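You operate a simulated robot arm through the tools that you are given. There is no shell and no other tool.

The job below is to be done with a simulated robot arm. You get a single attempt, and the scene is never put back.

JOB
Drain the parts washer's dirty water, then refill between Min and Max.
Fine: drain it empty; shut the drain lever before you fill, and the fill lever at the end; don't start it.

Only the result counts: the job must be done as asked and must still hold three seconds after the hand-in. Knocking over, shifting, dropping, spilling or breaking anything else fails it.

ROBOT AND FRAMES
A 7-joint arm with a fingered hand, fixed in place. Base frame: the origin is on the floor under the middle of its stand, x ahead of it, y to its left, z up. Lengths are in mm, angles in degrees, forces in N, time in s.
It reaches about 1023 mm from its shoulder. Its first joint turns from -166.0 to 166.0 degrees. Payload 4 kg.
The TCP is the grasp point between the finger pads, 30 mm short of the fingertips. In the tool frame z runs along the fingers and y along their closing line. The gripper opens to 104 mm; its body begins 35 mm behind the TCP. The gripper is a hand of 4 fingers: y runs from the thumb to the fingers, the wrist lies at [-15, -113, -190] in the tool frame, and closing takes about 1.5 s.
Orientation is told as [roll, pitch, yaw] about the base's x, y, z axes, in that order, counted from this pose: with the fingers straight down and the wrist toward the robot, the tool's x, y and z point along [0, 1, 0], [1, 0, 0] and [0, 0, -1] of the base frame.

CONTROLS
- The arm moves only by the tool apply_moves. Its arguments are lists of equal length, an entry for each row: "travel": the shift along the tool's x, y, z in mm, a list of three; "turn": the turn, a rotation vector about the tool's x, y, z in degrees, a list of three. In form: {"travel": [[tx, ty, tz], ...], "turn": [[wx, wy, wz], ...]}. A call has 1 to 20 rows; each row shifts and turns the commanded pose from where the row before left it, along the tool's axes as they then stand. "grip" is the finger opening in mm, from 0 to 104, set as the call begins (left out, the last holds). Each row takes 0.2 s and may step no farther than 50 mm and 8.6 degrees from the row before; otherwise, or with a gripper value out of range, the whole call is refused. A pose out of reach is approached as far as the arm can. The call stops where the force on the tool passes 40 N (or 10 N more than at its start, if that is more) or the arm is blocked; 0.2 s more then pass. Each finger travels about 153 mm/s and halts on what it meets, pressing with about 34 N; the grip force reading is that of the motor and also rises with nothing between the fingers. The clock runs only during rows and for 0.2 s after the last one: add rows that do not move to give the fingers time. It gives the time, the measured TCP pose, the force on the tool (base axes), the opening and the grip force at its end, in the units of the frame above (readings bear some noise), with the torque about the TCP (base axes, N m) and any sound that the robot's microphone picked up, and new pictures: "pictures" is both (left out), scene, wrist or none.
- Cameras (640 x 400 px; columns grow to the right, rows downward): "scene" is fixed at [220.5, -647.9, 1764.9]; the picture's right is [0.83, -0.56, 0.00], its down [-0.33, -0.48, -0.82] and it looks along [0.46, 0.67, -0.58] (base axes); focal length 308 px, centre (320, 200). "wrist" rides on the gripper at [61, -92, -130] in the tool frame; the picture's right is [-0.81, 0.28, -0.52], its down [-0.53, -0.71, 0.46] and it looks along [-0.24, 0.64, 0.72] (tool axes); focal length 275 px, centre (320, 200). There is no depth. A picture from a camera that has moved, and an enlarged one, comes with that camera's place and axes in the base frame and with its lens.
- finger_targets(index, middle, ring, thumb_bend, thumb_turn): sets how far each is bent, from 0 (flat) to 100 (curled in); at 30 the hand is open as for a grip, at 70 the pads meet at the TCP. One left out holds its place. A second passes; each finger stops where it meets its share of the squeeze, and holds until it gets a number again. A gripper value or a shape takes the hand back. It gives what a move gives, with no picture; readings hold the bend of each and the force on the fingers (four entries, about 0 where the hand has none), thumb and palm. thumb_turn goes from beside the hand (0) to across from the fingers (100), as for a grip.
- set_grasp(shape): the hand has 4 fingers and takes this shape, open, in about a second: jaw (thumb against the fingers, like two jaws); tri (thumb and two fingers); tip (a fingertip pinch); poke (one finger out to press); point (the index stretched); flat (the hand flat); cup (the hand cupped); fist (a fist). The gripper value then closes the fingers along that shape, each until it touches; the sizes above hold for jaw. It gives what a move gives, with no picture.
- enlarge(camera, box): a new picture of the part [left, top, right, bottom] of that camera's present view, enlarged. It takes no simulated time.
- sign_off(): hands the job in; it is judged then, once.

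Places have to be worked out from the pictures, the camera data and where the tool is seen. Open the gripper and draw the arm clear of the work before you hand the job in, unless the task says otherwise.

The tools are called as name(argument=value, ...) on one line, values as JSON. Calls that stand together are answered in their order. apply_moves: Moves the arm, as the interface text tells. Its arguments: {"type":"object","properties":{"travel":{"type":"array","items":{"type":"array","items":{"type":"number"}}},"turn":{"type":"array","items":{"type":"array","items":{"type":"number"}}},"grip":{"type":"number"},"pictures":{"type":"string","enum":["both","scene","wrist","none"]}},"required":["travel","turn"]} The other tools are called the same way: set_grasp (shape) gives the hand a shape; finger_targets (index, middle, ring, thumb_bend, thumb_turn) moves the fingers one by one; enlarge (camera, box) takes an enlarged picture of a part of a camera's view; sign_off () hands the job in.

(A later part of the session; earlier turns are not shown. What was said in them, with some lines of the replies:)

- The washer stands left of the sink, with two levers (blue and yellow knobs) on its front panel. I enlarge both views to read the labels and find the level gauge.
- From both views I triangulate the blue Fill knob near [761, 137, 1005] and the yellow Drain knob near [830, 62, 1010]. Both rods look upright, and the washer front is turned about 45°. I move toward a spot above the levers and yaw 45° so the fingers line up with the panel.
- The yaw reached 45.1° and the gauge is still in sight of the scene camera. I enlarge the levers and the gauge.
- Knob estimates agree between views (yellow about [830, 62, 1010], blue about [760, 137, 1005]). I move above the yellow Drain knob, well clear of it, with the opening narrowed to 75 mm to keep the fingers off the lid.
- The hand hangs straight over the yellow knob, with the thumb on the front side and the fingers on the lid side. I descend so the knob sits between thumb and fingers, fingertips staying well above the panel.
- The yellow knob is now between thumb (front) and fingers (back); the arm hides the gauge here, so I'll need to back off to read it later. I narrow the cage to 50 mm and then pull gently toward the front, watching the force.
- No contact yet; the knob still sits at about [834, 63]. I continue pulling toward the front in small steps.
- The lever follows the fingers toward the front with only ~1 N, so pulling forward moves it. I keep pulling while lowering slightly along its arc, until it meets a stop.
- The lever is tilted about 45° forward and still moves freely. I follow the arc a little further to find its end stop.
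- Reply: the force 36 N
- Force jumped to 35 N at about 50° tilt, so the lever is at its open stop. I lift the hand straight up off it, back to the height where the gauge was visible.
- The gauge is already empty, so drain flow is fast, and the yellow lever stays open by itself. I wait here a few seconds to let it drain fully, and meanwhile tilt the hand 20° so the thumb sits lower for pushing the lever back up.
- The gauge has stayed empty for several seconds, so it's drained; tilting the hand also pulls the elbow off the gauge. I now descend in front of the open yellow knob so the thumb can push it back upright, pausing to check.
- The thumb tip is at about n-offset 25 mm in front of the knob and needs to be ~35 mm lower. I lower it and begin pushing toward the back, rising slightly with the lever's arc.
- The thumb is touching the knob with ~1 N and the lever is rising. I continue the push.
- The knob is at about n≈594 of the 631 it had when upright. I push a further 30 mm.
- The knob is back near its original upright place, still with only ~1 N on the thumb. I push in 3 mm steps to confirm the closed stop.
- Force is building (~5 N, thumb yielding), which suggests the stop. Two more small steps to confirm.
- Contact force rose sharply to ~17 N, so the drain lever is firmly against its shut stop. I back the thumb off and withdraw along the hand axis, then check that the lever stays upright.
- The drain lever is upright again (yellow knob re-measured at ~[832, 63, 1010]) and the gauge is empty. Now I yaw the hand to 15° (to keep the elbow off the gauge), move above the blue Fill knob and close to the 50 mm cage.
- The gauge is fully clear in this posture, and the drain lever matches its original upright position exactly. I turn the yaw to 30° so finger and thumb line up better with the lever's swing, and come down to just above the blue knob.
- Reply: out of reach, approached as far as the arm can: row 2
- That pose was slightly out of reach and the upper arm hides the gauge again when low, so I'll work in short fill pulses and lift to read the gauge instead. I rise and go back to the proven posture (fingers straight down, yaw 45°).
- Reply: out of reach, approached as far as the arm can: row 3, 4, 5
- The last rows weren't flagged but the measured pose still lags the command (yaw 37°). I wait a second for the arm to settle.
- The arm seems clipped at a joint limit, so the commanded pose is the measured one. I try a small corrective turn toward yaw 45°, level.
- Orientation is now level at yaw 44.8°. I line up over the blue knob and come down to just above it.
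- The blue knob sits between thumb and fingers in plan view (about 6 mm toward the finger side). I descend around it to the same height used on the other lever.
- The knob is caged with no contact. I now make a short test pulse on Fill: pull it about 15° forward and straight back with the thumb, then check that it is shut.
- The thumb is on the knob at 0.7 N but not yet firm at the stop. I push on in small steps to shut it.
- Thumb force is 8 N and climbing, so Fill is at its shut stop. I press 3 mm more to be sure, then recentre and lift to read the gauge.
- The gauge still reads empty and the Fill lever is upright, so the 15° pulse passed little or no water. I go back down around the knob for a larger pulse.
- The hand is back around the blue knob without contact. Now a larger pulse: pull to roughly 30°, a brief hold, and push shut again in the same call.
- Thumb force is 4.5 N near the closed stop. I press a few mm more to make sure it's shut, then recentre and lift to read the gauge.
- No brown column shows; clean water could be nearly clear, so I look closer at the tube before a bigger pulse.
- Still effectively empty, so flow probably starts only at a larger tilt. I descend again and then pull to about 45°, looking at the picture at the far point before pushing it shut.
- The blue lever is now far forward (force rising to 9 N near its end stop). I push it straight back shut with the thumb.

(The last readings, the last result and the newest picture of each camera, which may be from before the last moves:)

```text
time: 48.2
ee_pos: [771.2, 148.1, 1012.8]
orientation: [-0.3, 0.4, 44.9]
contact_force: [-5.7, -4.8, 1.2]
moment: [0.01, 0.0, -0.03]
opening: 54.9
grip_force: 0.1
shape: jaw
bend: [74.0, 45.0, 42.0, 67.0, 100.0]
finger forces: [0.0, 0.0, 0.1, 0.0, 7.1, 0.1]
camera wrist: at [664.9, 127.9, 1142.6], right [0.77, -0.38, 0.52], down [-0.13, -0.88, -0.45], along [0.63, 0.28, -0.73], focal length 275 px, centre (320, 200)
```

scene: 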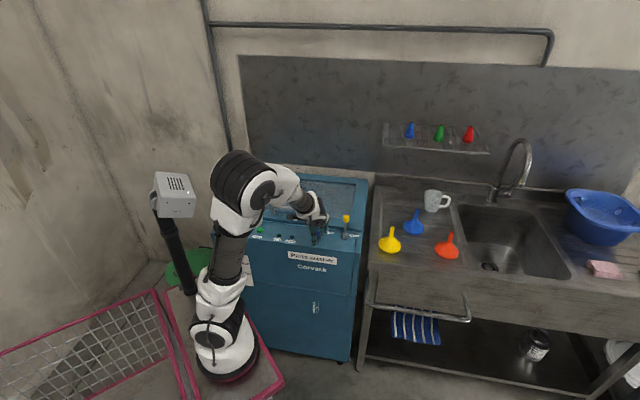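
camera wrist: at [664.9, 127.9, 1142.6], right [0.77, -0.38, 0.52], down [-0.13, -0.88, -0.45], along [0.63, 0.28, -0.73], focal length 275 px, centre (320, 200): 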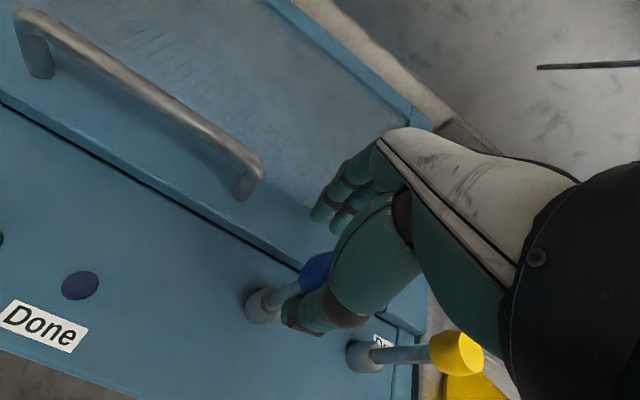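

The lever is back against its shut stop (7 N on the thumb). I press a touch more, recentre, and lift to read the gauge.

apply_moves(travel=[[0, 3, 0], [0, -14, 0], [0, -13, 0], [0, 0, -30], [0, 0, -45], [0, 0, -45], [0, 0, -45], [0, 0, -45], [0, 0, 0]], turn=[[0, 0, 0], [0, 0, 0], [0, 0, 0], [0, 0, 0], [0, 0, 0], [0, 0, 0], [0, 0, 0], [0, 0, 0], [0, 0, 0]])

enlarge(camera="scene", box=[222, 245, 270, 295])

enlarge(camera="scene", box=[210, 160, 380, 270])

```text
time: 50.2
ee_pos: [754.5, 134.1, 1223.0]
orientation: [-0.3, 0.4, 44.8]
contact_force: [-0.2, 1.0, -0.4]
moment: [0.0, 0.0, 0.0]
opening: 50.2
grip_force: 0.0
shape: jaw
bend: [74.0, 45.0, 42.0, 70.0, 100.0]
finger forces: [0.0, 0.1, 0.0, 0.0, 0.0, 0.0]
camera wrist: at [647.1, 113.9, 1353.3], right [0.77, -0.38, 0.52], down [-0.13, -0.88, -0.45], along [0.63, 0.28, -0.73], focal length 275 px, centre (320, 200)
```

scene: 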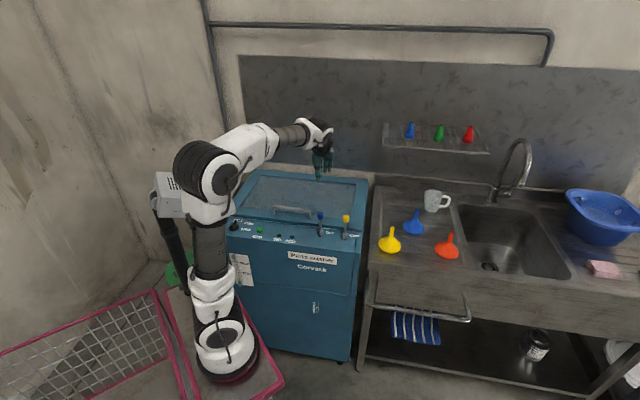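
wrist: 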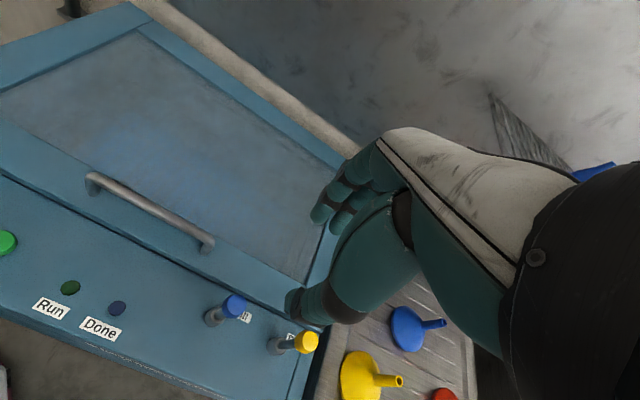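

```text
8.00 times, centred on (246, 270) of scene
camera zoom: at [220.5, -647.9, 1764.9], right [0.83, -0.56, 0.0], down [-0.33, -0.48, -0.82], along [0.46, 0.67, -0.58], focal length 2465 px, centre (912, -360)
```

zoom: 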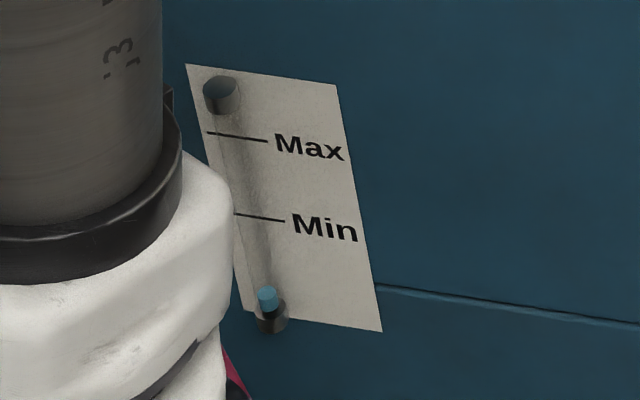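

```text
3.64 times, centred on (295, 215) of scene
camera zoom: at [220.5, -647.9, 1764.9], right [0.83, -0.56, 0.0], down [-0.33, -0.48, -0.82], along [0.46, 0.67, -0.58], focal length 1120 px, centre (411, 146)
```

zoom: 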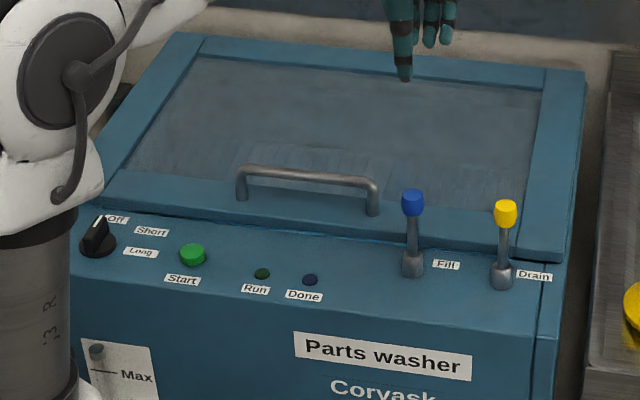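

Blue clean water now shows at the bottom of the gauge: about 17 px of the ~95 px needed for Min, from roughly 1.5 s of wide opening (≈12 px/s). I'll go back down and hold the lever open about 4 s this time.

apply_moves(travel=[[0, -2.5, 45], [0, 0, 45], [0, 0, 45], [0, 0, 45], [0, 0, 29], [0, 0, 0]], turn=[[0, 0, 0], [0, 0, 0], [0, 0, 0], [0, 0, 0], [0, 0, 0], [0, 0, 0]], pictures="wrist")

```text
time: 51.6
ee_pos: [754.0, 130.1, 1012.4]
orientation: [-0.3, 0.1, 44.9]
contact_force: [0.7, 0.1, -0.9]
moment: [0.0, -0.01, 0.01]
opening: 50.4
grip_force: 0.0
shape: jaw
bend: [74.0, 45.0, 42.0, 70.0, 100.0]
finger forces: [0.0, 0.0, 0.1, 0.0, 0.1, 0.1]
camera wrist: at [647.8, 109.4, 1143.2], right [0.77, -0.38, 0.52], down [-0.13, -0.88, -0.45], along [0.63, 0.28, -0.73], focal length 275 px, centre (320, 200)
```

wrist: 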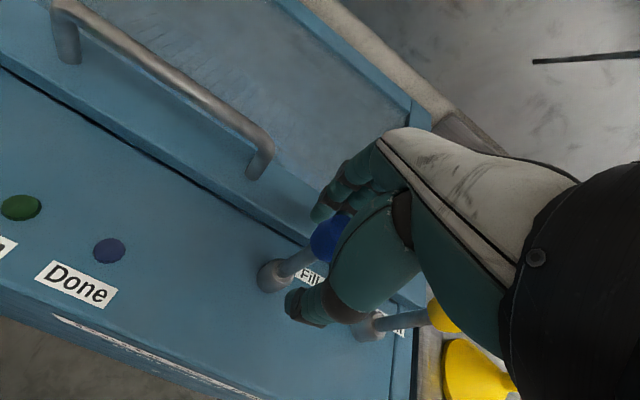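

The hand is caged around the blue knob again. I pull to the open position as before and hold.

apply_moves(travel=[[0, -12, 0], [0, -10, 0], [0, -9, 1], [0, -9, 1], [0, -9, 2], [0, -9, 3], [0, -9, 3], [0, -9, 3], [0, 0, 0], [0, 0, 0], [0, 0, 0], [0, 0, 0], [0, 0, 0], [0, 0, 0], [0, 0, 0], [0, 0, 0], [0, 0, 0], [0, 0, 0]], turn=[[0, 0, 0], [0, 0, 0], [0, 0, 0], [0, 0, 0], [0, 0, 0], [0, 0, 0], [0, 0, 0], [0, 0, 0], [0, 0, 0], [0, 0, 0], [0, 0, 0], [0, 0, 0], [0, 0, 0], [0, 0, 0], [0, 0, 0], [0, 0, 0], [0, 0, 0], [0, 0, 0]])

enlarge(camera="scene", box=[222, 245, 270, 295])

```text
time: 55.4
ee_pos: [701.1, 76.2, 1001.4]
orientation: [-0.3, 0.2, 44.9]
contact_force: [1.1, 2.3, 2.7]
moment: [0.12, -0.1, 0.03]
opening: 52.2
grip_force: 0.1
shape: jaw
bend: [74.0, 45.0, 42.0, 70.0, 100.0]
finger forces: [3.5, 0.1, 0.0, 0.0, 0.1, 0.0]
camera wrist: at [592.8, 56.4, 1131.2], right [0.77, -0.38, 0.52], down [-0.13, -0.88, -0.45], along [0.63, 0.28, -0.73], focal length 275 px, centre (320, 200)
```

scene: 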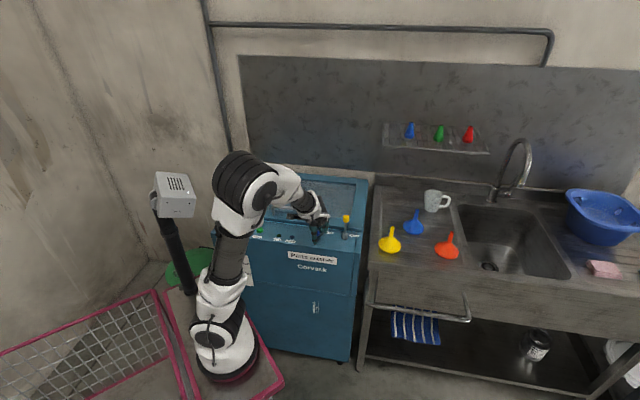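
wrist: 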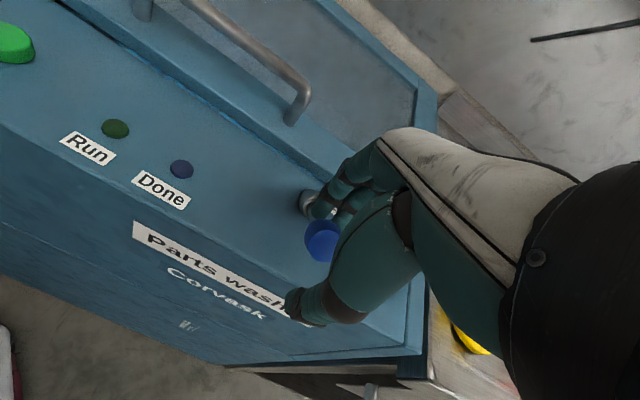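

```text
8.00 times, centred on (246, 270) of scene
camera zoom: at [220.5, -647.9, 1764.9], right [0.83, -0.56, 0.0], down [-0.33, -0.48, -0.82], along [0.46, 0.67, -0.58], focal length 2465 px, centre (912, -360)
```

zoom: 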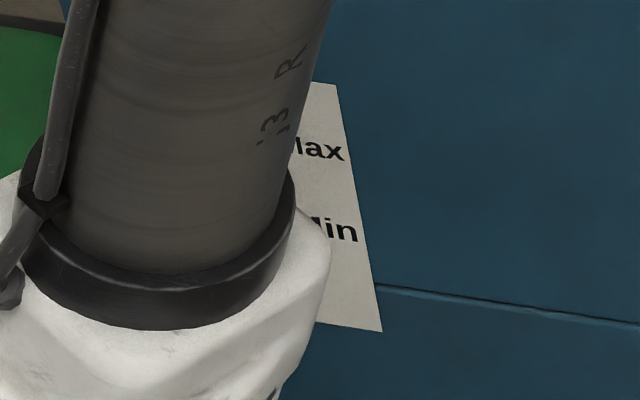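

It is open and steady (3.5 N on the index finger). I hold 1.6 s longer and then push it shut in the same call.

apply_moves(travel=[[0, 0, 0], [0, 0, 0], [0, 0, 0], [0, 0, 0], [0, 0, 0], [0, 0, 0], [0, 0, 0], [0, 0, 0], [0, 15, 0], [0, 15, -2], [0, 15, -3], [0, 15, -3], [0, 15, -3], [0, 12, -2], [0, 8, 0], [0, 6, 0], [0, 4, 0]], turn=[[0, 0, 0], [0, 0, 0], [0, 0, 0], [0, 0, 0], [0, 0, 0], [0, 0, 0], [0, 0, 0], [0, 0, 0], [0, 0, 0], [0, 0, 0], [0, 0, 0], [0, 0, 0], [0, 0, 0], [0, 0, 0], [0, 0, 0], [0, 0, 0], [0, 0, 0]], pictures="wrist")

```text
time: 59.0
ee_pos: [771.1, 151.2, 1013.6]
orientation: [-0.3, 0.4, 44.9]
contact_force: [-8.4, -6.9, 0.0]
moment: [0.03, -0.05, -0.04]
opening: 57.0
grip_force: 0.0
shape: jaw
bend: [74.0, 45.0, 42.0, 65.0, 100.0]
finger forces: [0.0, 0.1, 0.1, 0.0, 10.9, 0.0]
camera wrist: at [665.9, 130.9, 1143.5], right [0.77, -0.38, 0.52], down [-0.13, -0.88, -0.45], along [0.63, 0.28, -0.73], focal length 275 px, centre (320, 200)
```

wrist: 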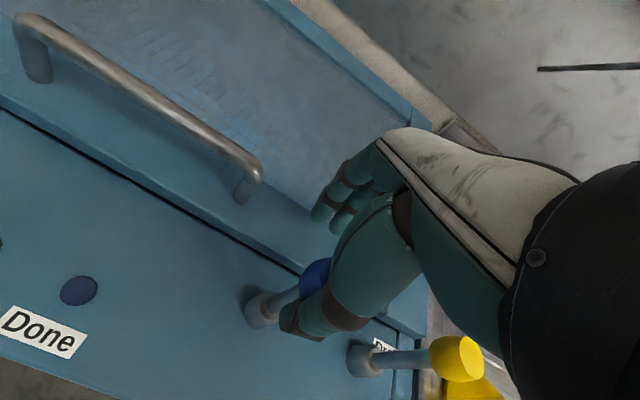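

The thumb reads 11 N, so Fill is against its shut stop. I recentre and lift to read the gauge.

apply_moves(travel=[[0, -14, 0], [0, -14, 0], [0, 0, -30], [0, 0, -45], [0, 0, -45], [0, 0, -45], [0, 0, -45], [0, 0, 0]], turn=[[0, 0, 0], [0, 0, 0], [0, 0, 0], [0, 0, 0], [0, 0, 0], [0, 0, 0], [0, 0, 0], [0, 0, 0]])

enlarge(camera="scene", box=[222, 245, 270, 295])

enlarge(camera="scene", box=[210, 160, 380, 270])

```text
time: 60.8
ee_pos: [756.5, 134.7, 1222.8]
orientation: [-0.2, 0.3, 44.8]
contact_force: [-0.2, -0.5, 0.3]
moment: [-0.03, 0.0, -0.01]
opening: 50.3
grip_force: 0.0
shape: jaw
bend: [74.0, 45.0, 42.0, 70.0, 100.0]
finger forces: [0.0, 0.0, 0.0, 0.0, 0.0, 0.0]
camera wrist: at [648.4, 113.6, 1353.5], right [0.77, -0.38, 0.52], down [-0.13, -0.88, -0.45], along [0.63, 0.28, -0.73], focal length 275 px, centre (320, 200)
```

scene: 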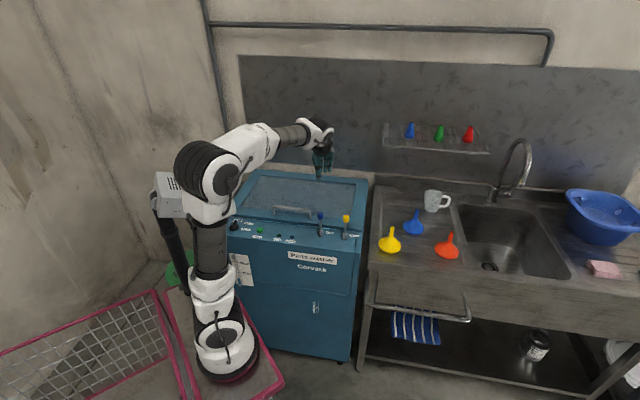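
wrist: 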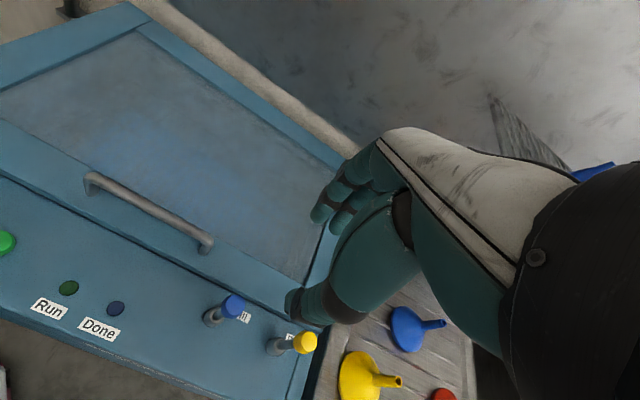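

```text
8.00 times, centred on (246, 270) of scene
camera zoom: at [220.5, -647.9, 1764.9], right [0.83, -0.56, 0.0], down [-0.33, -0.48, -0.82], along [0.46, 0.67, -0.58], focal length 2465 px, centre (912, -360)
```

zoom: 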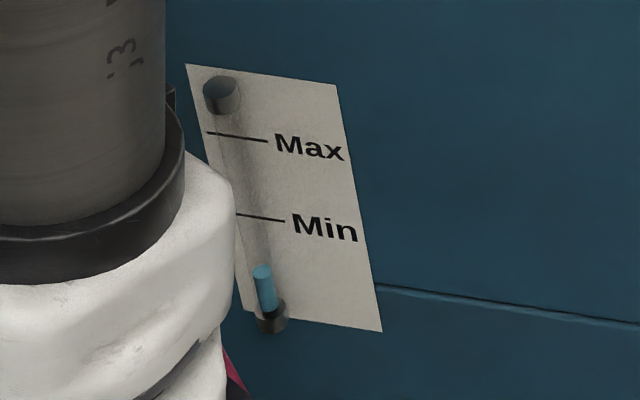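

```text
3.64 times, centred on (295, 215) of scene
camera zoom: at [220.5, -647.9, 1764.9], right [0.83, -0.56, 0.0], down [-0.33, -0.48, -0.82], along [0.46, 0.67, -0.58], focal length 1120 px, centre (411, 146)
```

zoom: 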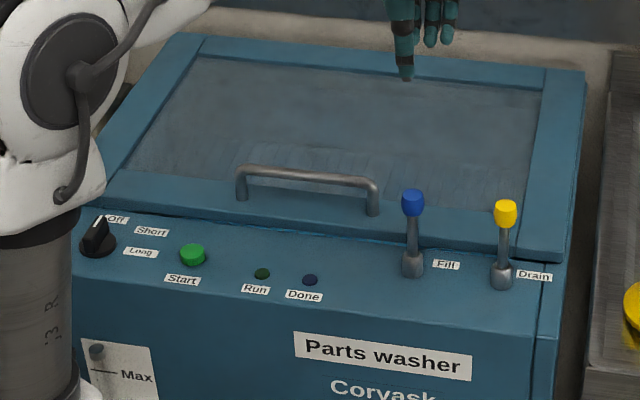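

The level rose about 20 px from that ~5 s opening (≈4–5 px/s) and needs ~95 px more to reach mid-range. I go back down for a longer hold of about 9 s, then recheck.

apply_moves(travel=[[0, -4.5, 45], [0, 0, 45], [0, 0, 45], [0, 0, 45], [0, 0, 29], [0, 0, 0]], turn=[[0, 0, 0], [0, 0, 0], [0, 0, 0], [0, 0, 0], [0, 0, 0], [0, 0, 0]], pictures="wrist")

```text
time: 62.2
ee_pos: [751.7, 128.8, 1013.4]
orientation: [-0.3, 0.4, 45.0]
contact_force: [-1.2, -0.2, -0.2]
moment: [0.0, 0.02, 0.02]
opening: 50.0
grip_force: 0.1
shape: jaw
bend: [74.0, 45.0, 42.0, 70.0, 100.0]
finger forces: [0.0, 0.1, 0.0, 0.0, 0.0, 0.1]
camera wrist: at [644.6, 107.5, 1143.7], right [0.77, -0.38, 0.52], down [-0.13, -0.88, -0.45], along [0.63, 0.28, -0.73], focal length 275 px, centre (320, 200)
```

wrist: 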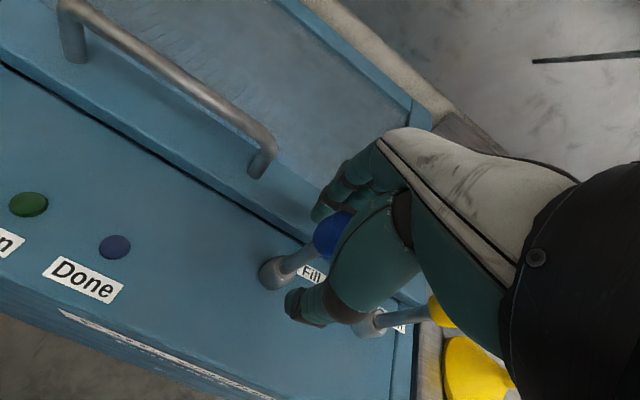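

Caged again with no contact. I pull to the same open position and hold.

apply_moves(travel=[[0, -10, 0], [0, -9, 0], [0, -9, 1], [0, -9, 1], [0, -9, 2], [0, -9, 3], [0, -9, 3], [0, -9, 3], [0, 0, 0], [0, 0, 0], [0, 0, 0], [0, 0, 0], [0, 0, 0], [0, 0, 0], [0, 0, 0], [0, 0, 0], [0, 0, 0], [0, 0, 0], [0, 0, 0], [0, 0, 0]], turn=[[0, 0, 0], [0, 0, 0], [0, 0, 0], [0, 0, 0], [0, 0, 0], [0, 0, 0], [0, 0, 0], [0, 0, 0], [0, 0, 0], [0, 0, 0], [0, 0, 0], [0, 0, 0], [0, 0, 0], [0, 0, 0], [0, 0, 0], [0, 0, 0], [0, 0, 0], [0, 0, 0], [0, 0, 0], [0, 0, 0]], pictures="wrist")

```text
time: 66.4
ee_pos: [699.2, 75.9, 1003.2]
orientation: [-0.3, 0.2, 44.9]
contact_force: [1.5, 1.6, 0.7]
moment: [0.05, -0.03, 0.03]
opening: 51.8
grip_force: 0.0
shape: jaw
bend: [74.0, 45.0, 42.0, 70.0, 100.0]
finger forces: [1.8, 0.0, 0.1, 0.0, 0.0, 0.0]
camera wrist: at [592.8, 55.8, 1133.4], right [0.77, -0.38, 0.52], down [-0.13, -0.88, -0.45], along [0.63, 0.28, -0.73], focal length 275 px, centre (320, 200)
```

wrist: 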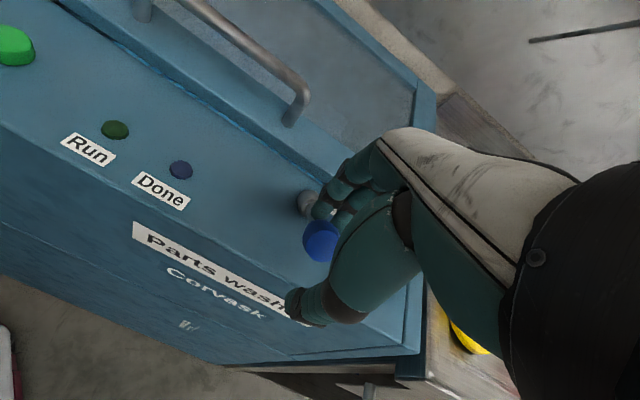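

The lever is held open with 2 N. I keep holding for 4 s.

apply_moves(travel=[[0, 0, 0], [0, 0, 0], [0, 0, 0], [0, 0, 0], [0, 0, 0], [0, 0, 0], [0, 0, 0], [0, 0, 0], [0, 0, 0], [0, 0, 0], [0, 0, 0], [0, 0, 0], [0, 0, 0], [0, 0, 0], [0, 0, 0], [0, 0, 0], [0, 0, 0], [0, 0, 0], [0, 0, 0], [0, 0, 0]], turn=[[0, 0, 0], [0, 0, 0], [0, 0, 0], [0, 0, 0], [0, 0, 0], [0, 0, 0], [0, 0, 0], [0, 0, 0], [0, 0, 0], [0, 0, 0], [0, 0, 0], [0, 0, 0], [0, 0, 0], [0, 0, 0], [0, 0, 0], [0, 0, 0], [0, 0, 0], [0, 0, 0], [0, 0, 0], [0, 0, 0]], pictures="scene")

enlarge(camera="scene", box=[222, 245, 270, 295])

```text
time: 70.6
ee_pos: [701.3, 76.0, 1003.7]
orientation: [-0.4, 0.2, 45.0]
contact_force: [1.3, 1.4, 0.6]
moment: [0.08, -0.06, 0.03]
opening: 51.6
grip_force: 0.0
shape: jaw
bend: [74.0, 45.0, 42.0, 70.0, 100.0]
finger forces: [1.9, 0.0, 0.0, 0.0, 0.0, 0.0]
```

scene: 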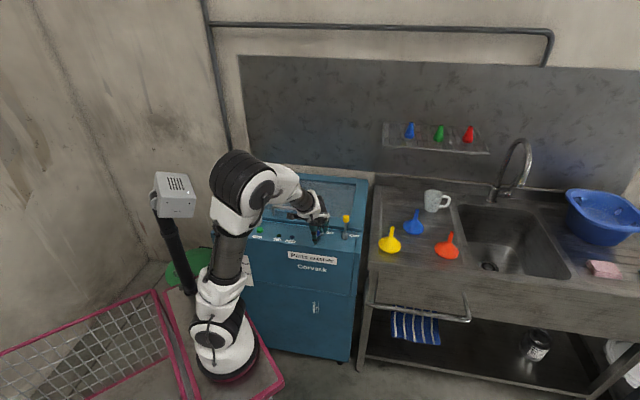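

```text
8.00 times, centred on (246, 270) of scene
camera zoom: at [220.5, -647.9, 1764.9], right [0.83, -0.56, 0.0], down [-0.33, -0.48, -0.82], along [0.46, 0.67, -0.58], focal length 2465 px, centre (912, -360)
```

zoom: 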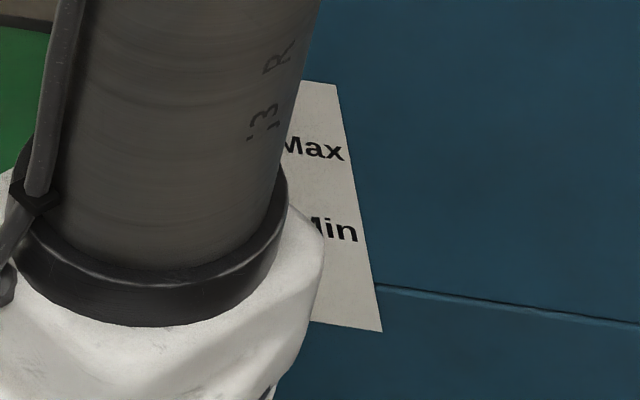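

The gauge stays hidden in this posture, as expected. I hold 2 s more and then push the lever shut.

apply_moves(travel=[[0, 0, 0], [0, 0, 0], [0, 0, 0], [0, 0, 0], [0, 0, 0], [0, 0, 0], [0, 0, 0], [0, 0, 0], [0, 0, 0], [0, 0, 0], [0, 15, 0], [0, 15, -2], [0, 15, -3], [0, 15, -3], [0, 15, -3], [0, 12, -2], [0, 8, 0], [0, 6, 0], [0, 4, 0]], turn=[[0, 0, 0], [0, 0, 0], [0, 0, 0], [0, 0, 0], [0, 0, 0], [0, 0, 0], [0, 0, 0], [0, 0, 0], [0, 0, 0], [0, 0, 0], [0, 0, 0], [0, 0, 0], [0, 0, 0], [0, 0, 0], [0, 0, 0], [0, 0, 0], [0, 0, 0], [0, 0, 0], [0, 0, 0]], pictures="wrist")

```text
time: 74.6
ee_pos: [774.4, 150.0, 1015.6]
orientation: [-0.3, 0.4, 45.0]
contact_force: [-7.2, -7.9, -0.6]
moment: [0.06, -0.06, -0.03]
opening: 57.3
grip_force: 0.1
shape: jaw
bend: [74.0, 45.0, 42.0, 65.0, 100.0]
finger forces: [0.0, 0.1, 0.0, 0.0, 10.3, 0.1]
camera wrist: at [666.7, 130.0, 1145.0], right [0.77, -0.38, 0.52], down [-0.13, -0.88, -0.45], along [0.63, 0.28, -0.73], focal length 275 px, centre (320, 200)
```

wrist: 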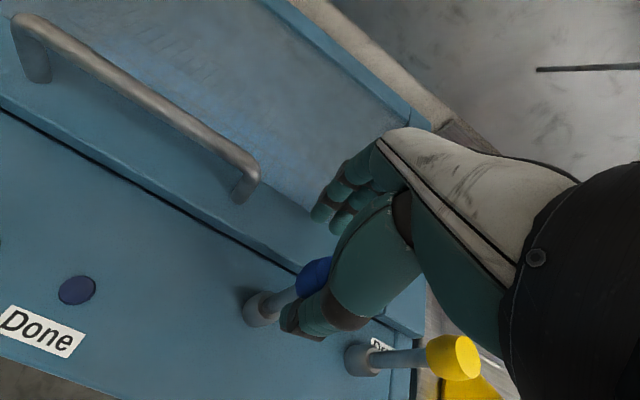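

Fill is shut against its stop again (10 N). I recentre and lift to read the gauge.

apply_moves(travel=[[0, -14, 0], [0, -14, 0], [0, 0, -30], [0, 0, -45], [0, 0, -45], [0, 0, -45], [0, 0, -45], [0, 0, 0]], turn=[[0, 0, 0], [0, 0, 0], [0, 0, 0], [0, 0, 0], [0, 0, 0], [0, 0, 0], [0, 0, 0], [0, 0, 0]], pictures="scene")

enlarge(camera="scene", box=[222, 245, 270, 295])

enlarge(camera="scene", box=[210, 160, 380, 270])

```text
time: 76.4
ee_pos: [753.7, 133.5, 1225.8]
orientation: [-0.4, 0.4, 44.9]
contact_force: [-0.2, 0.4, 0.5]
moment: [0.02, 0.02, -0.02]
opening: 50.2
grip_force: 0.0
shape: jaw
bend: [74.0, 45.0, 42.0, 70.0, 100.0]
finger forces: [0.1, 0.1, 0.0, 0.1, 0.0, 0.0]
```

scene: 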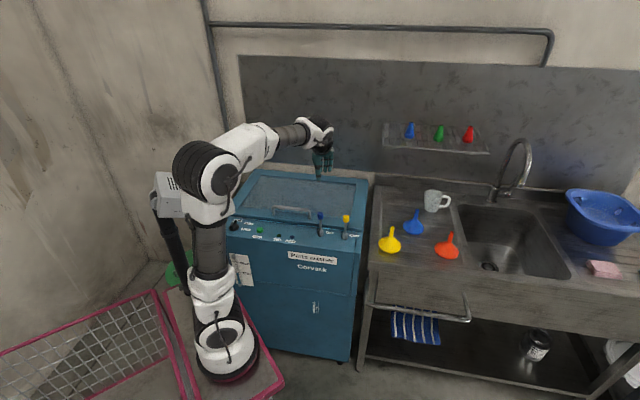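

```text
8.00 times, centred on (246, 270) of scene
camera zoom: at [220.5, -647.9, 1764.9], right [0.83, -0.56, 0.0], down [-0.33, -0.48, -0.82], along [0.46, 0.67, -0.58], focal length 2465 px, centre (912, -360)
```

zoom: 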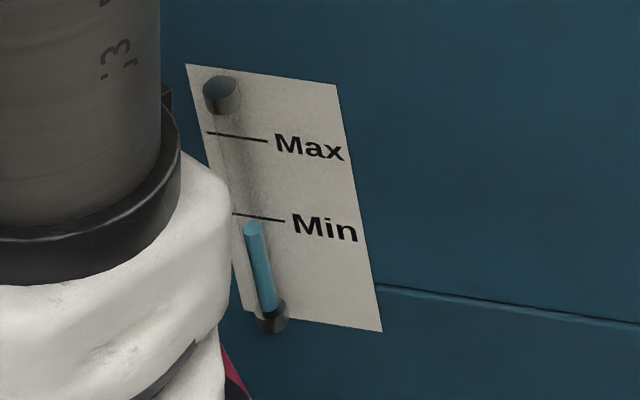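

```text
3.64 times, centred on (295, 215) of scene
camera zoom: at [220.5, -647.9, 1764.9], right [0.83, -0.56, 0.0], down [-0.33, -0.48, -0.82], along [0.46, 0.67, -0.58], focal length 1120 px, centre (411, 146)
```

zoom: 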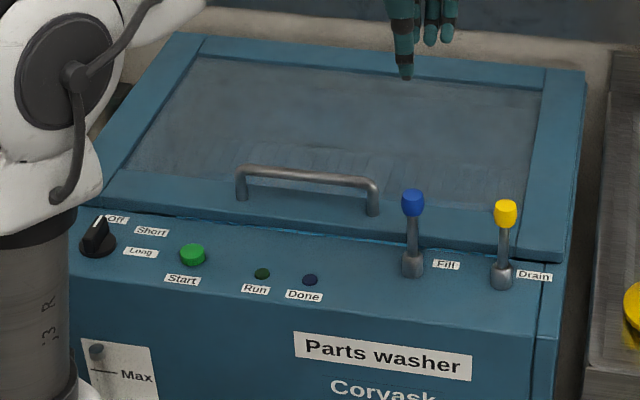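

The level is now about at Min (top ≈ y 227; the 9 s hold gave +43 px). The middle of the Min–Max band is roughly another 43 px up, so I repeat the identical pulse once more.

apply_moves(travel=[[0, -2.5, 45], [0, 0, 45], [0, 0, 45], [0, 0, 45], [0, 0, 31], [0, 0, 0]], turn=[[0, 0, 0], [0, 0, 0], [0, 0, 0], [0, 0, 0], [0, 0, 0], [0, 0, 0]], pictures="wrist")

```text
time: 77.8
ee_pos: [754.6, 130.7, 1012.7]
orientation: [-0.3, 0.2, 44.9]
contact_force: [0.3, -0.9, -0.2]
moment: [-0.01, 0.0, 0.01]
opening: 50.4
grip_force: 0.0
shape: jaw
bend: [74.0, 45.0, 42.0, 70.0, 100.0]
finger forces: [0.0, 0.0, 0.1, 0.0, 0.0, 0.1]
camera wrist: at [647.1, 109.9, 1143.0], right [0.77, -0.38, 0.52], down [-0.13, -0.88, -0.45], along [0.63, 0.28, -0.73], focal length 275 px, centre (320, 200)
```

wrist: 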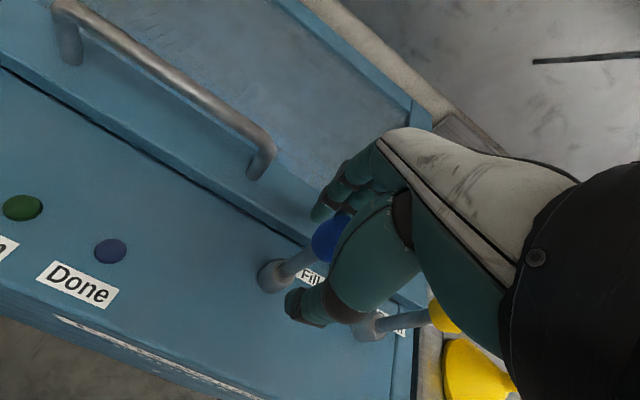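

Caged as before; I pull 76 mm to the same open position and hold.

apply_moves(travel=[[0, -13, 0], [0, -9, 0], [0, -9, 1], [0, -9, 1], [0, -9, 2], [0, -9, 2], [0, -9, 2], [0, -9, 2], [0, 0, 0], [0, 0, 0], [0, 0, 0], [0, 0, 0], [0, 0, 0], [0, 0, 0], [0, 0, 0], [0, 0, 0], [0, 0, 0], [0, 0, 0], [0, 0, 0], [0, 0, 0]], turn=[[0, 0, 0], [0, 0, 0], [0, 0, 0], [0, 0, 0], [0, 0, 0], [0, 0, 0], [0, 0, 0], [0, 0, 0], [0, 0, 0], [0, 0, 0], [0, 0, 0], [0, 0, 0], [0, 0, 0], [0, 0, 0], [0, 0, 0], [0, 0, 0], [0, 0, 0], [0, 0, 0], [0, 0, 0], [0, 0, 0]], pictures="wrist")

```text
time: 82.0
ee_pos: [697.9, 77.9, 1004.5]
orientation: [-0.3, 0.2, 44.9]
contact_force: [0.2, 1.8, 0.2]
moment: [0.05, 0.02, 0.02]
opening: 51.1
grip_force: 0.0
shape: jaw
bend: [74.0, 45.0, 42.0, 70.0, 100.0]
finger forces: [0.9, 0.1, 0.1, 0.0, 0.0, 0.0]
camera wrist: at [591.0, 56.3, 1134.4], right [0.77, -0.38, 0.52], down [-0.13, -0.88, -0.45], along [0.63, 0.28, -0.73], focal length 275 px, centre (320, 200)
```

wrist: 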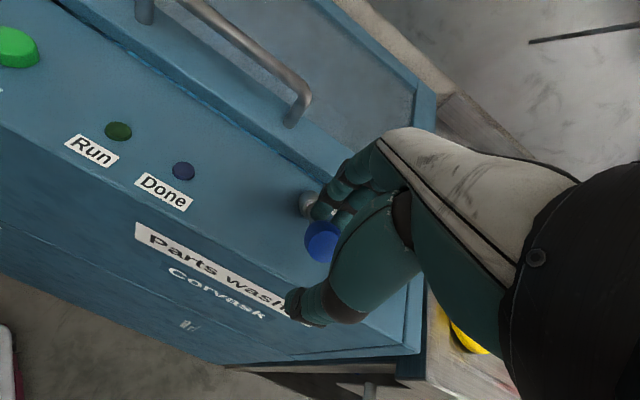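

The lever looks open to the same angle as last time. I hold for another 4 s.

apply_moves(travel=[[0, 0, 0], [0, 0, 0], [0, 0, 0], [0, 0, 0], [0, 0, 0], [0, 0, 0], [0, 0, 0], [0, 0, 0], [0, 0, 0], [0, 0, 0], [0, 0, 0], [0, 0, 0], [0, 0, 0], [0, 0, 0], [0, 0, 0], [0, 0, 0], [0, 0, 0], [0, 0, 0], [0, 0, 0], [0, 0, 0]], turn=[[0, 0, 0], [0, 0, 0], [0, 0, 0], [0, 0, 0], [0, 0, 0], [0, 0, 0], [0, 0, 0], [0, 0, 0], [0, 0, 0], [0, 0, 0], [0, 0, 0], [0, 0, 0], [0, 0, 0], [0, 0, 0], [0, 0, 0], [0, 0, 0], [0, 0, 0], [0, 0, 0], [0, 0, 0], [0, 0, 0]], pictures="none")

```text
time: 86.2
ee_pos: [698.6, 76.9, 1004.9]
orientation: [-0.2, 0.2, 44.9]
contact_force: [0.5, 1.5, 0.3]
moment: [0.02, 0.03, 0.01]
opening: 51.2
grip_force: 0.1
shape: jaw
bend: [74.0, 45.0, 42.0, 70.0, 100.0]
finger forces: [0.9, 0.1, 0.0, 0.0, 0.0, 0.1]
```

Steady with ~1 N. I hold 2 s more and push the Fill lever shut.

apply_moves(travel=[[0, 0, 0], [0, 0, 0], [0, 0, 0], [0, 0, 0], [0, 0, 0], [0, 0, 0], [0, 0, 0], [0, 0, 0], [0, 0, 0], [0, 0, 0], [0, 15, 0], [0, 15, -2], [0, 15, -2], [0, 15, -2], [0, 15, -2], [0, 12, -2], [0, 8, 0], [0, 6, 0], [0, 4, 0]], turn=[[0, 0, 0], [0, 0, 0], [0, 0, 0], [0, 0, 0], [0, 0, 0], [0, 0, 0], [0, 0, 0], [0, 0, 0], [0, 0, 0], [0, 0, 0], [0, 0, 0], [0, 0, 0], [0, 0, 0], [0, 0, 0], [0, 0, 0], [0, 0, 0], [0, 0, 0], [0, 0, 0], [0, 0, 0]], pictures="wrist")

```text
time: 90.2
ee_pos: [772.4, 149.7, 1014.9]
orientation: [-0.3, 0.4, 44.9]
contact_force: [-5.9, -5.2, 0.8]
moment: [0.01, -0.04, -0.03]
opening: 55.5
grip_force: 0.1
shape: jaw
bend: [74.0, 45.0, 42.0, 66.0, 100.0]
finger forces: [0.0, 0.1, 0.0, 0.0, 8.5, 0.0]
camera wrist: at [665.6, 128.7, 1144.3], right [0.77, -0.38, 0.52], down [-0.13, -0.88, -0.45], along [0.63, 0.28, -0.73], focal length 275 px, centre (320, 200)
```

wrist: 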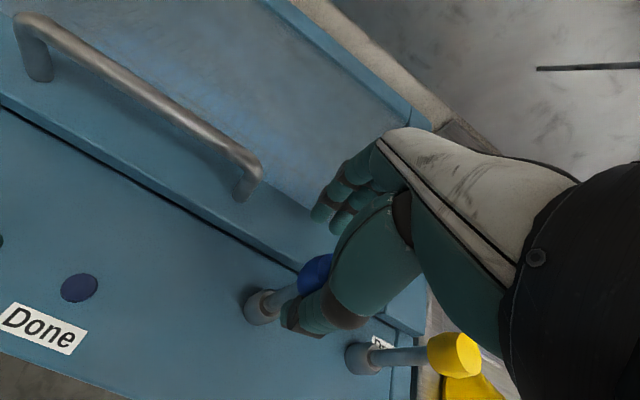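

Fill is back at its stop (8.5 N). I give it a final 4 mm press to be certain, recentre and lift to read the gauge.

apply_moves(travel=[[0, 4, 0], [0, 0, 0], [0, -14, 0], [0, -17, 0], [0, 0, -30], [0, 0, -45], [0, 0, -45], [0, 0, -45], [0, 0, -45], [0, 0, 0]], turn=[[0, 0, 0], [0, 0, 0], [0, 0, 0], [0, 0, 0], [0, 0, 0], [0, 0, 0], [0, 0, 0], [0, 0, 0], [0, 0, 0], [0, 0, 0]])

enlarge(camera="scene", box=[222, 245, 270, 295])

enlarge(camera="scene", box=[210, 160, 380, 270])

```text
time: 92.4
ee_pos: [751.2, 132.2, 1222.5]
orientation: [-0.2, 0.3, 44.8]
contact_force: [0.3, -0.9, -0.2]
moment: [-0.02, 0.01, 0.02]
opening: 50.5
grip_force: 0.0
shape: jaw
bend: [74.0, 45.0, 42.0, 70.0, 100.0]
finger forces: [0.1, 0.1, 0.1, 0.0, 0.0, 0.0]
camera wrist: at [644.7, 111.9, 1353.0], right [0.77, -0.38, 0.52], down [-0.13, -0.88, -0.45], along [0.63, 0.28, -0.73], focal length 275 px, centre (320, 200)
```

scene: 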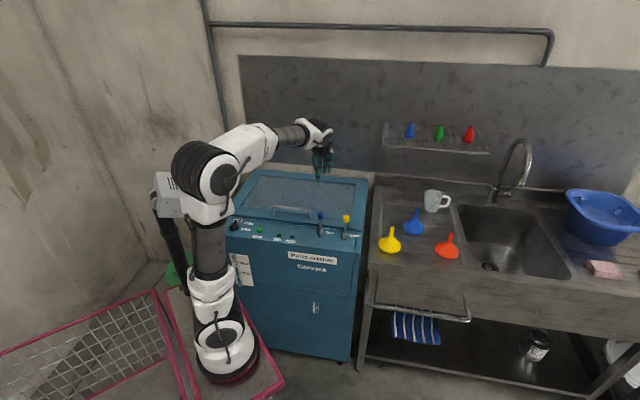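
wrist: 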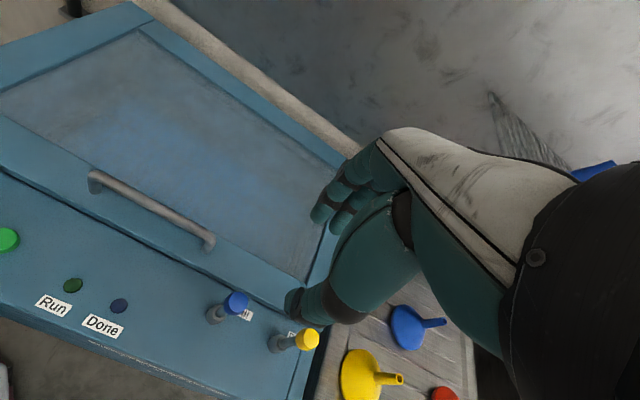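

```text
8.00 times, centred on (246, 270) of scene
camera zoom: at [220.5, -647.9, 1764.9], right [0.83, -0.56, 0.0], down [-0.33, -0.48, -0.82], along [0.46, 0.67, -0.58], focal length 2465 px, centre (912, -360)
```

zoom: 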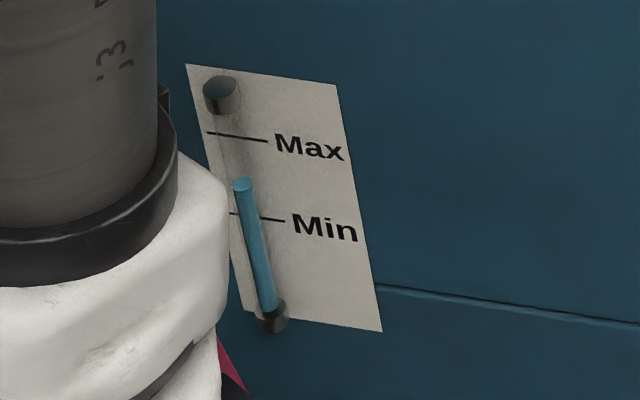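

```text
3.64 times, centred on (295, 215) of scene
camera zoom: at [220.5, -647.9, 1764.9], right [0.83, -0.56, 0.0], down [-0.33, -0.48, -0.82], along [0.46, 0.67, -0.58], focal length 1120 px, centre (411, 146)
```

zoom: 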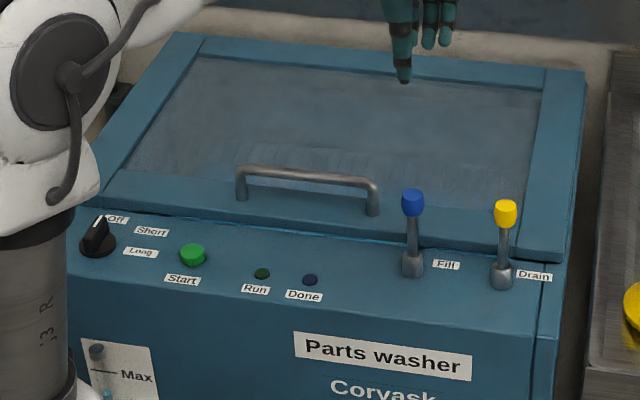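

The blue column now stands midway between Min and Max (top ≈ y 183, marks at ≈ 216 and ≈ 136), and both levers are upright. I open the gripper, draw the arm clear and check that the level holds.

apply_moves(travel=[[0, 0, -40], [0, 0, -40], [0, -30, -20], [0, -40, 0], [0, -40, 0], [0, -40, 0], [0, 0, 0], [0, 0, 0], [0, 0, 0], [0, 0, 0], [0, 0, 0], [0, 0, 0], [0, 0, 0], [0, 0, 0]], turn=[[0, 0, 0], [0, 0, 0], [0, 0, 0], [0, 0, 0], [0, 0, 0], [0, 0, 0], [0, 0, 0], [0, 0, 0], [0, 0, 0], [0, 0, 0], [0, 0, 0], [0, 0, 0], [0, 0, 0], [0, 0, 0]], grip=103)

enlarge(camera="scene", box=[222, 245, 270, 295])

enlarge(camera="scene", box=[210, 160, 380, 270])

```text
time: 95.4
ee_pos: [647.5, 26.1, 1323.6]
orientation: [-0.3, 0.2, 44.9]
contact_force: [0.0, 0.2, 0.1]
moment: [-0.01, 0.01, 0.05]
opening: 103.0
grip_force: 0.2
shape: jaw
bend: [30.0, 30.0, 30.0, 30.0, 98.0]
finger forces: [0.0, 0.0, 0.0, 0.1, 0.0, 0.0]
camera wrist: at [540.1, 5.1, 1452.9], right [0.77, -0.38, 0.52], down [-0.13, -0.88, -0.45], along [0.63, 0.28, -0.73], focal length 275 px, centre (320, 200)
```

scene: 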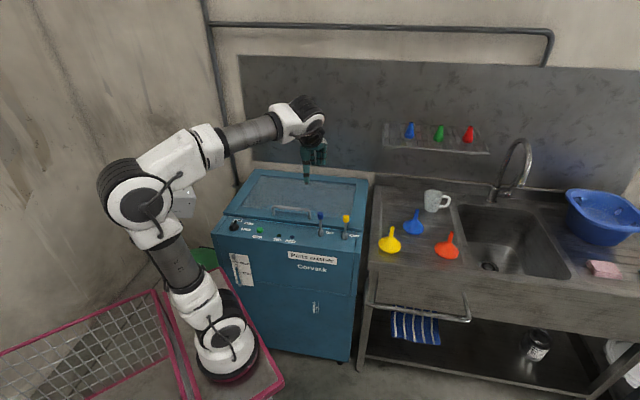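
wrist: 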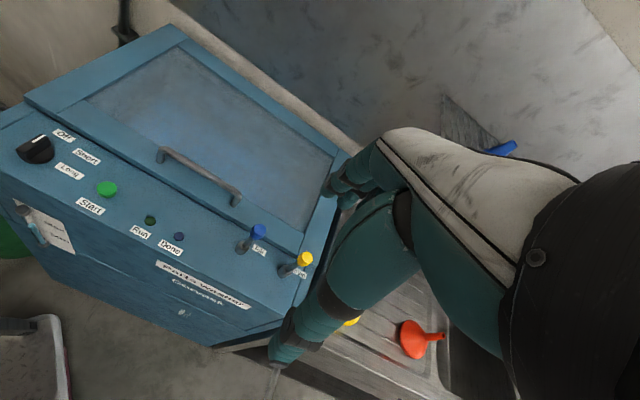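

```text
8.00 times, centred on (246, 270) of scene
camera zoom: at [220.5, -647.9, 1764.9], right [0.83, -0.56, 0.0], down [-0.33, -0.48, -0.82], along [0.46, 0.67, -0.58], focal length 2465 px, centre (912, -360)
```

zoom: 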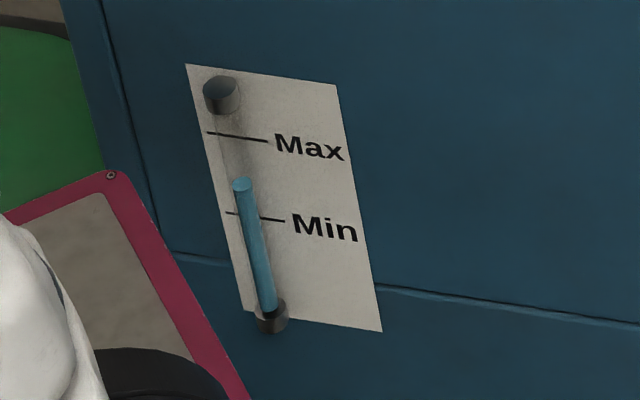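

```text
3.64 times, centred on (295, 215) of scene
camera zoom: at [220.5, -647.9, 1764.9], right [0.83, -0.56, 0.0], down [-0.33, -0.48, -0.82], along [0.46, 0.67, -0.58], focal length 1120 px, centre (411, 146)
```

zoom: 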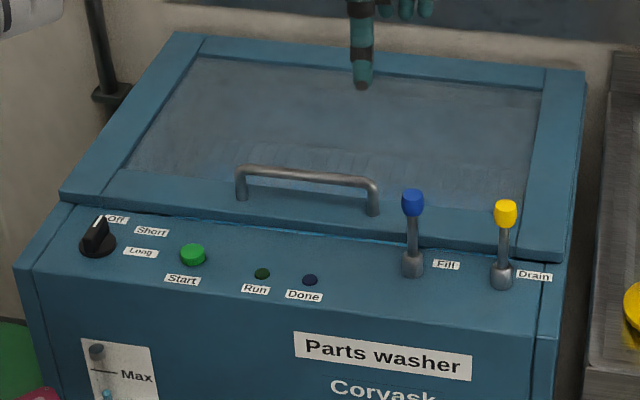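

The clean water level has held steady for 3 s midway between Min and Max. Both levers are shut, the dial is still at Off and Start was never pressed. The arm is clear with the gripper open, so I hand the job in.

sign_off()

```text
The job is handed in.
```

The parts washer was drained and refilled with clean water, and I've handed the job in. The hand-in gave no verdict.

- **Drain:** the gauge emptied within a few seconds and stayed empty while I watched. I then pushed the drain lever shut against its stop before filling.
- **Refill:** the clean water stands about midway between Min and Max. It hadn't moved about 3 s later, at the last check before handing in.
- **Levers:** the fill lever is shut against its stop, and both levers are back in their original upright positions.
- **Not started:** I never touched the Start button, and the dial is still at Off.

I filled in short bursts because the arm hid the gauge while it worked the lever. The first two, smaller pulls let in no visible water; the later, wider ones did. The gripper is open and the arm is clear of the washer.
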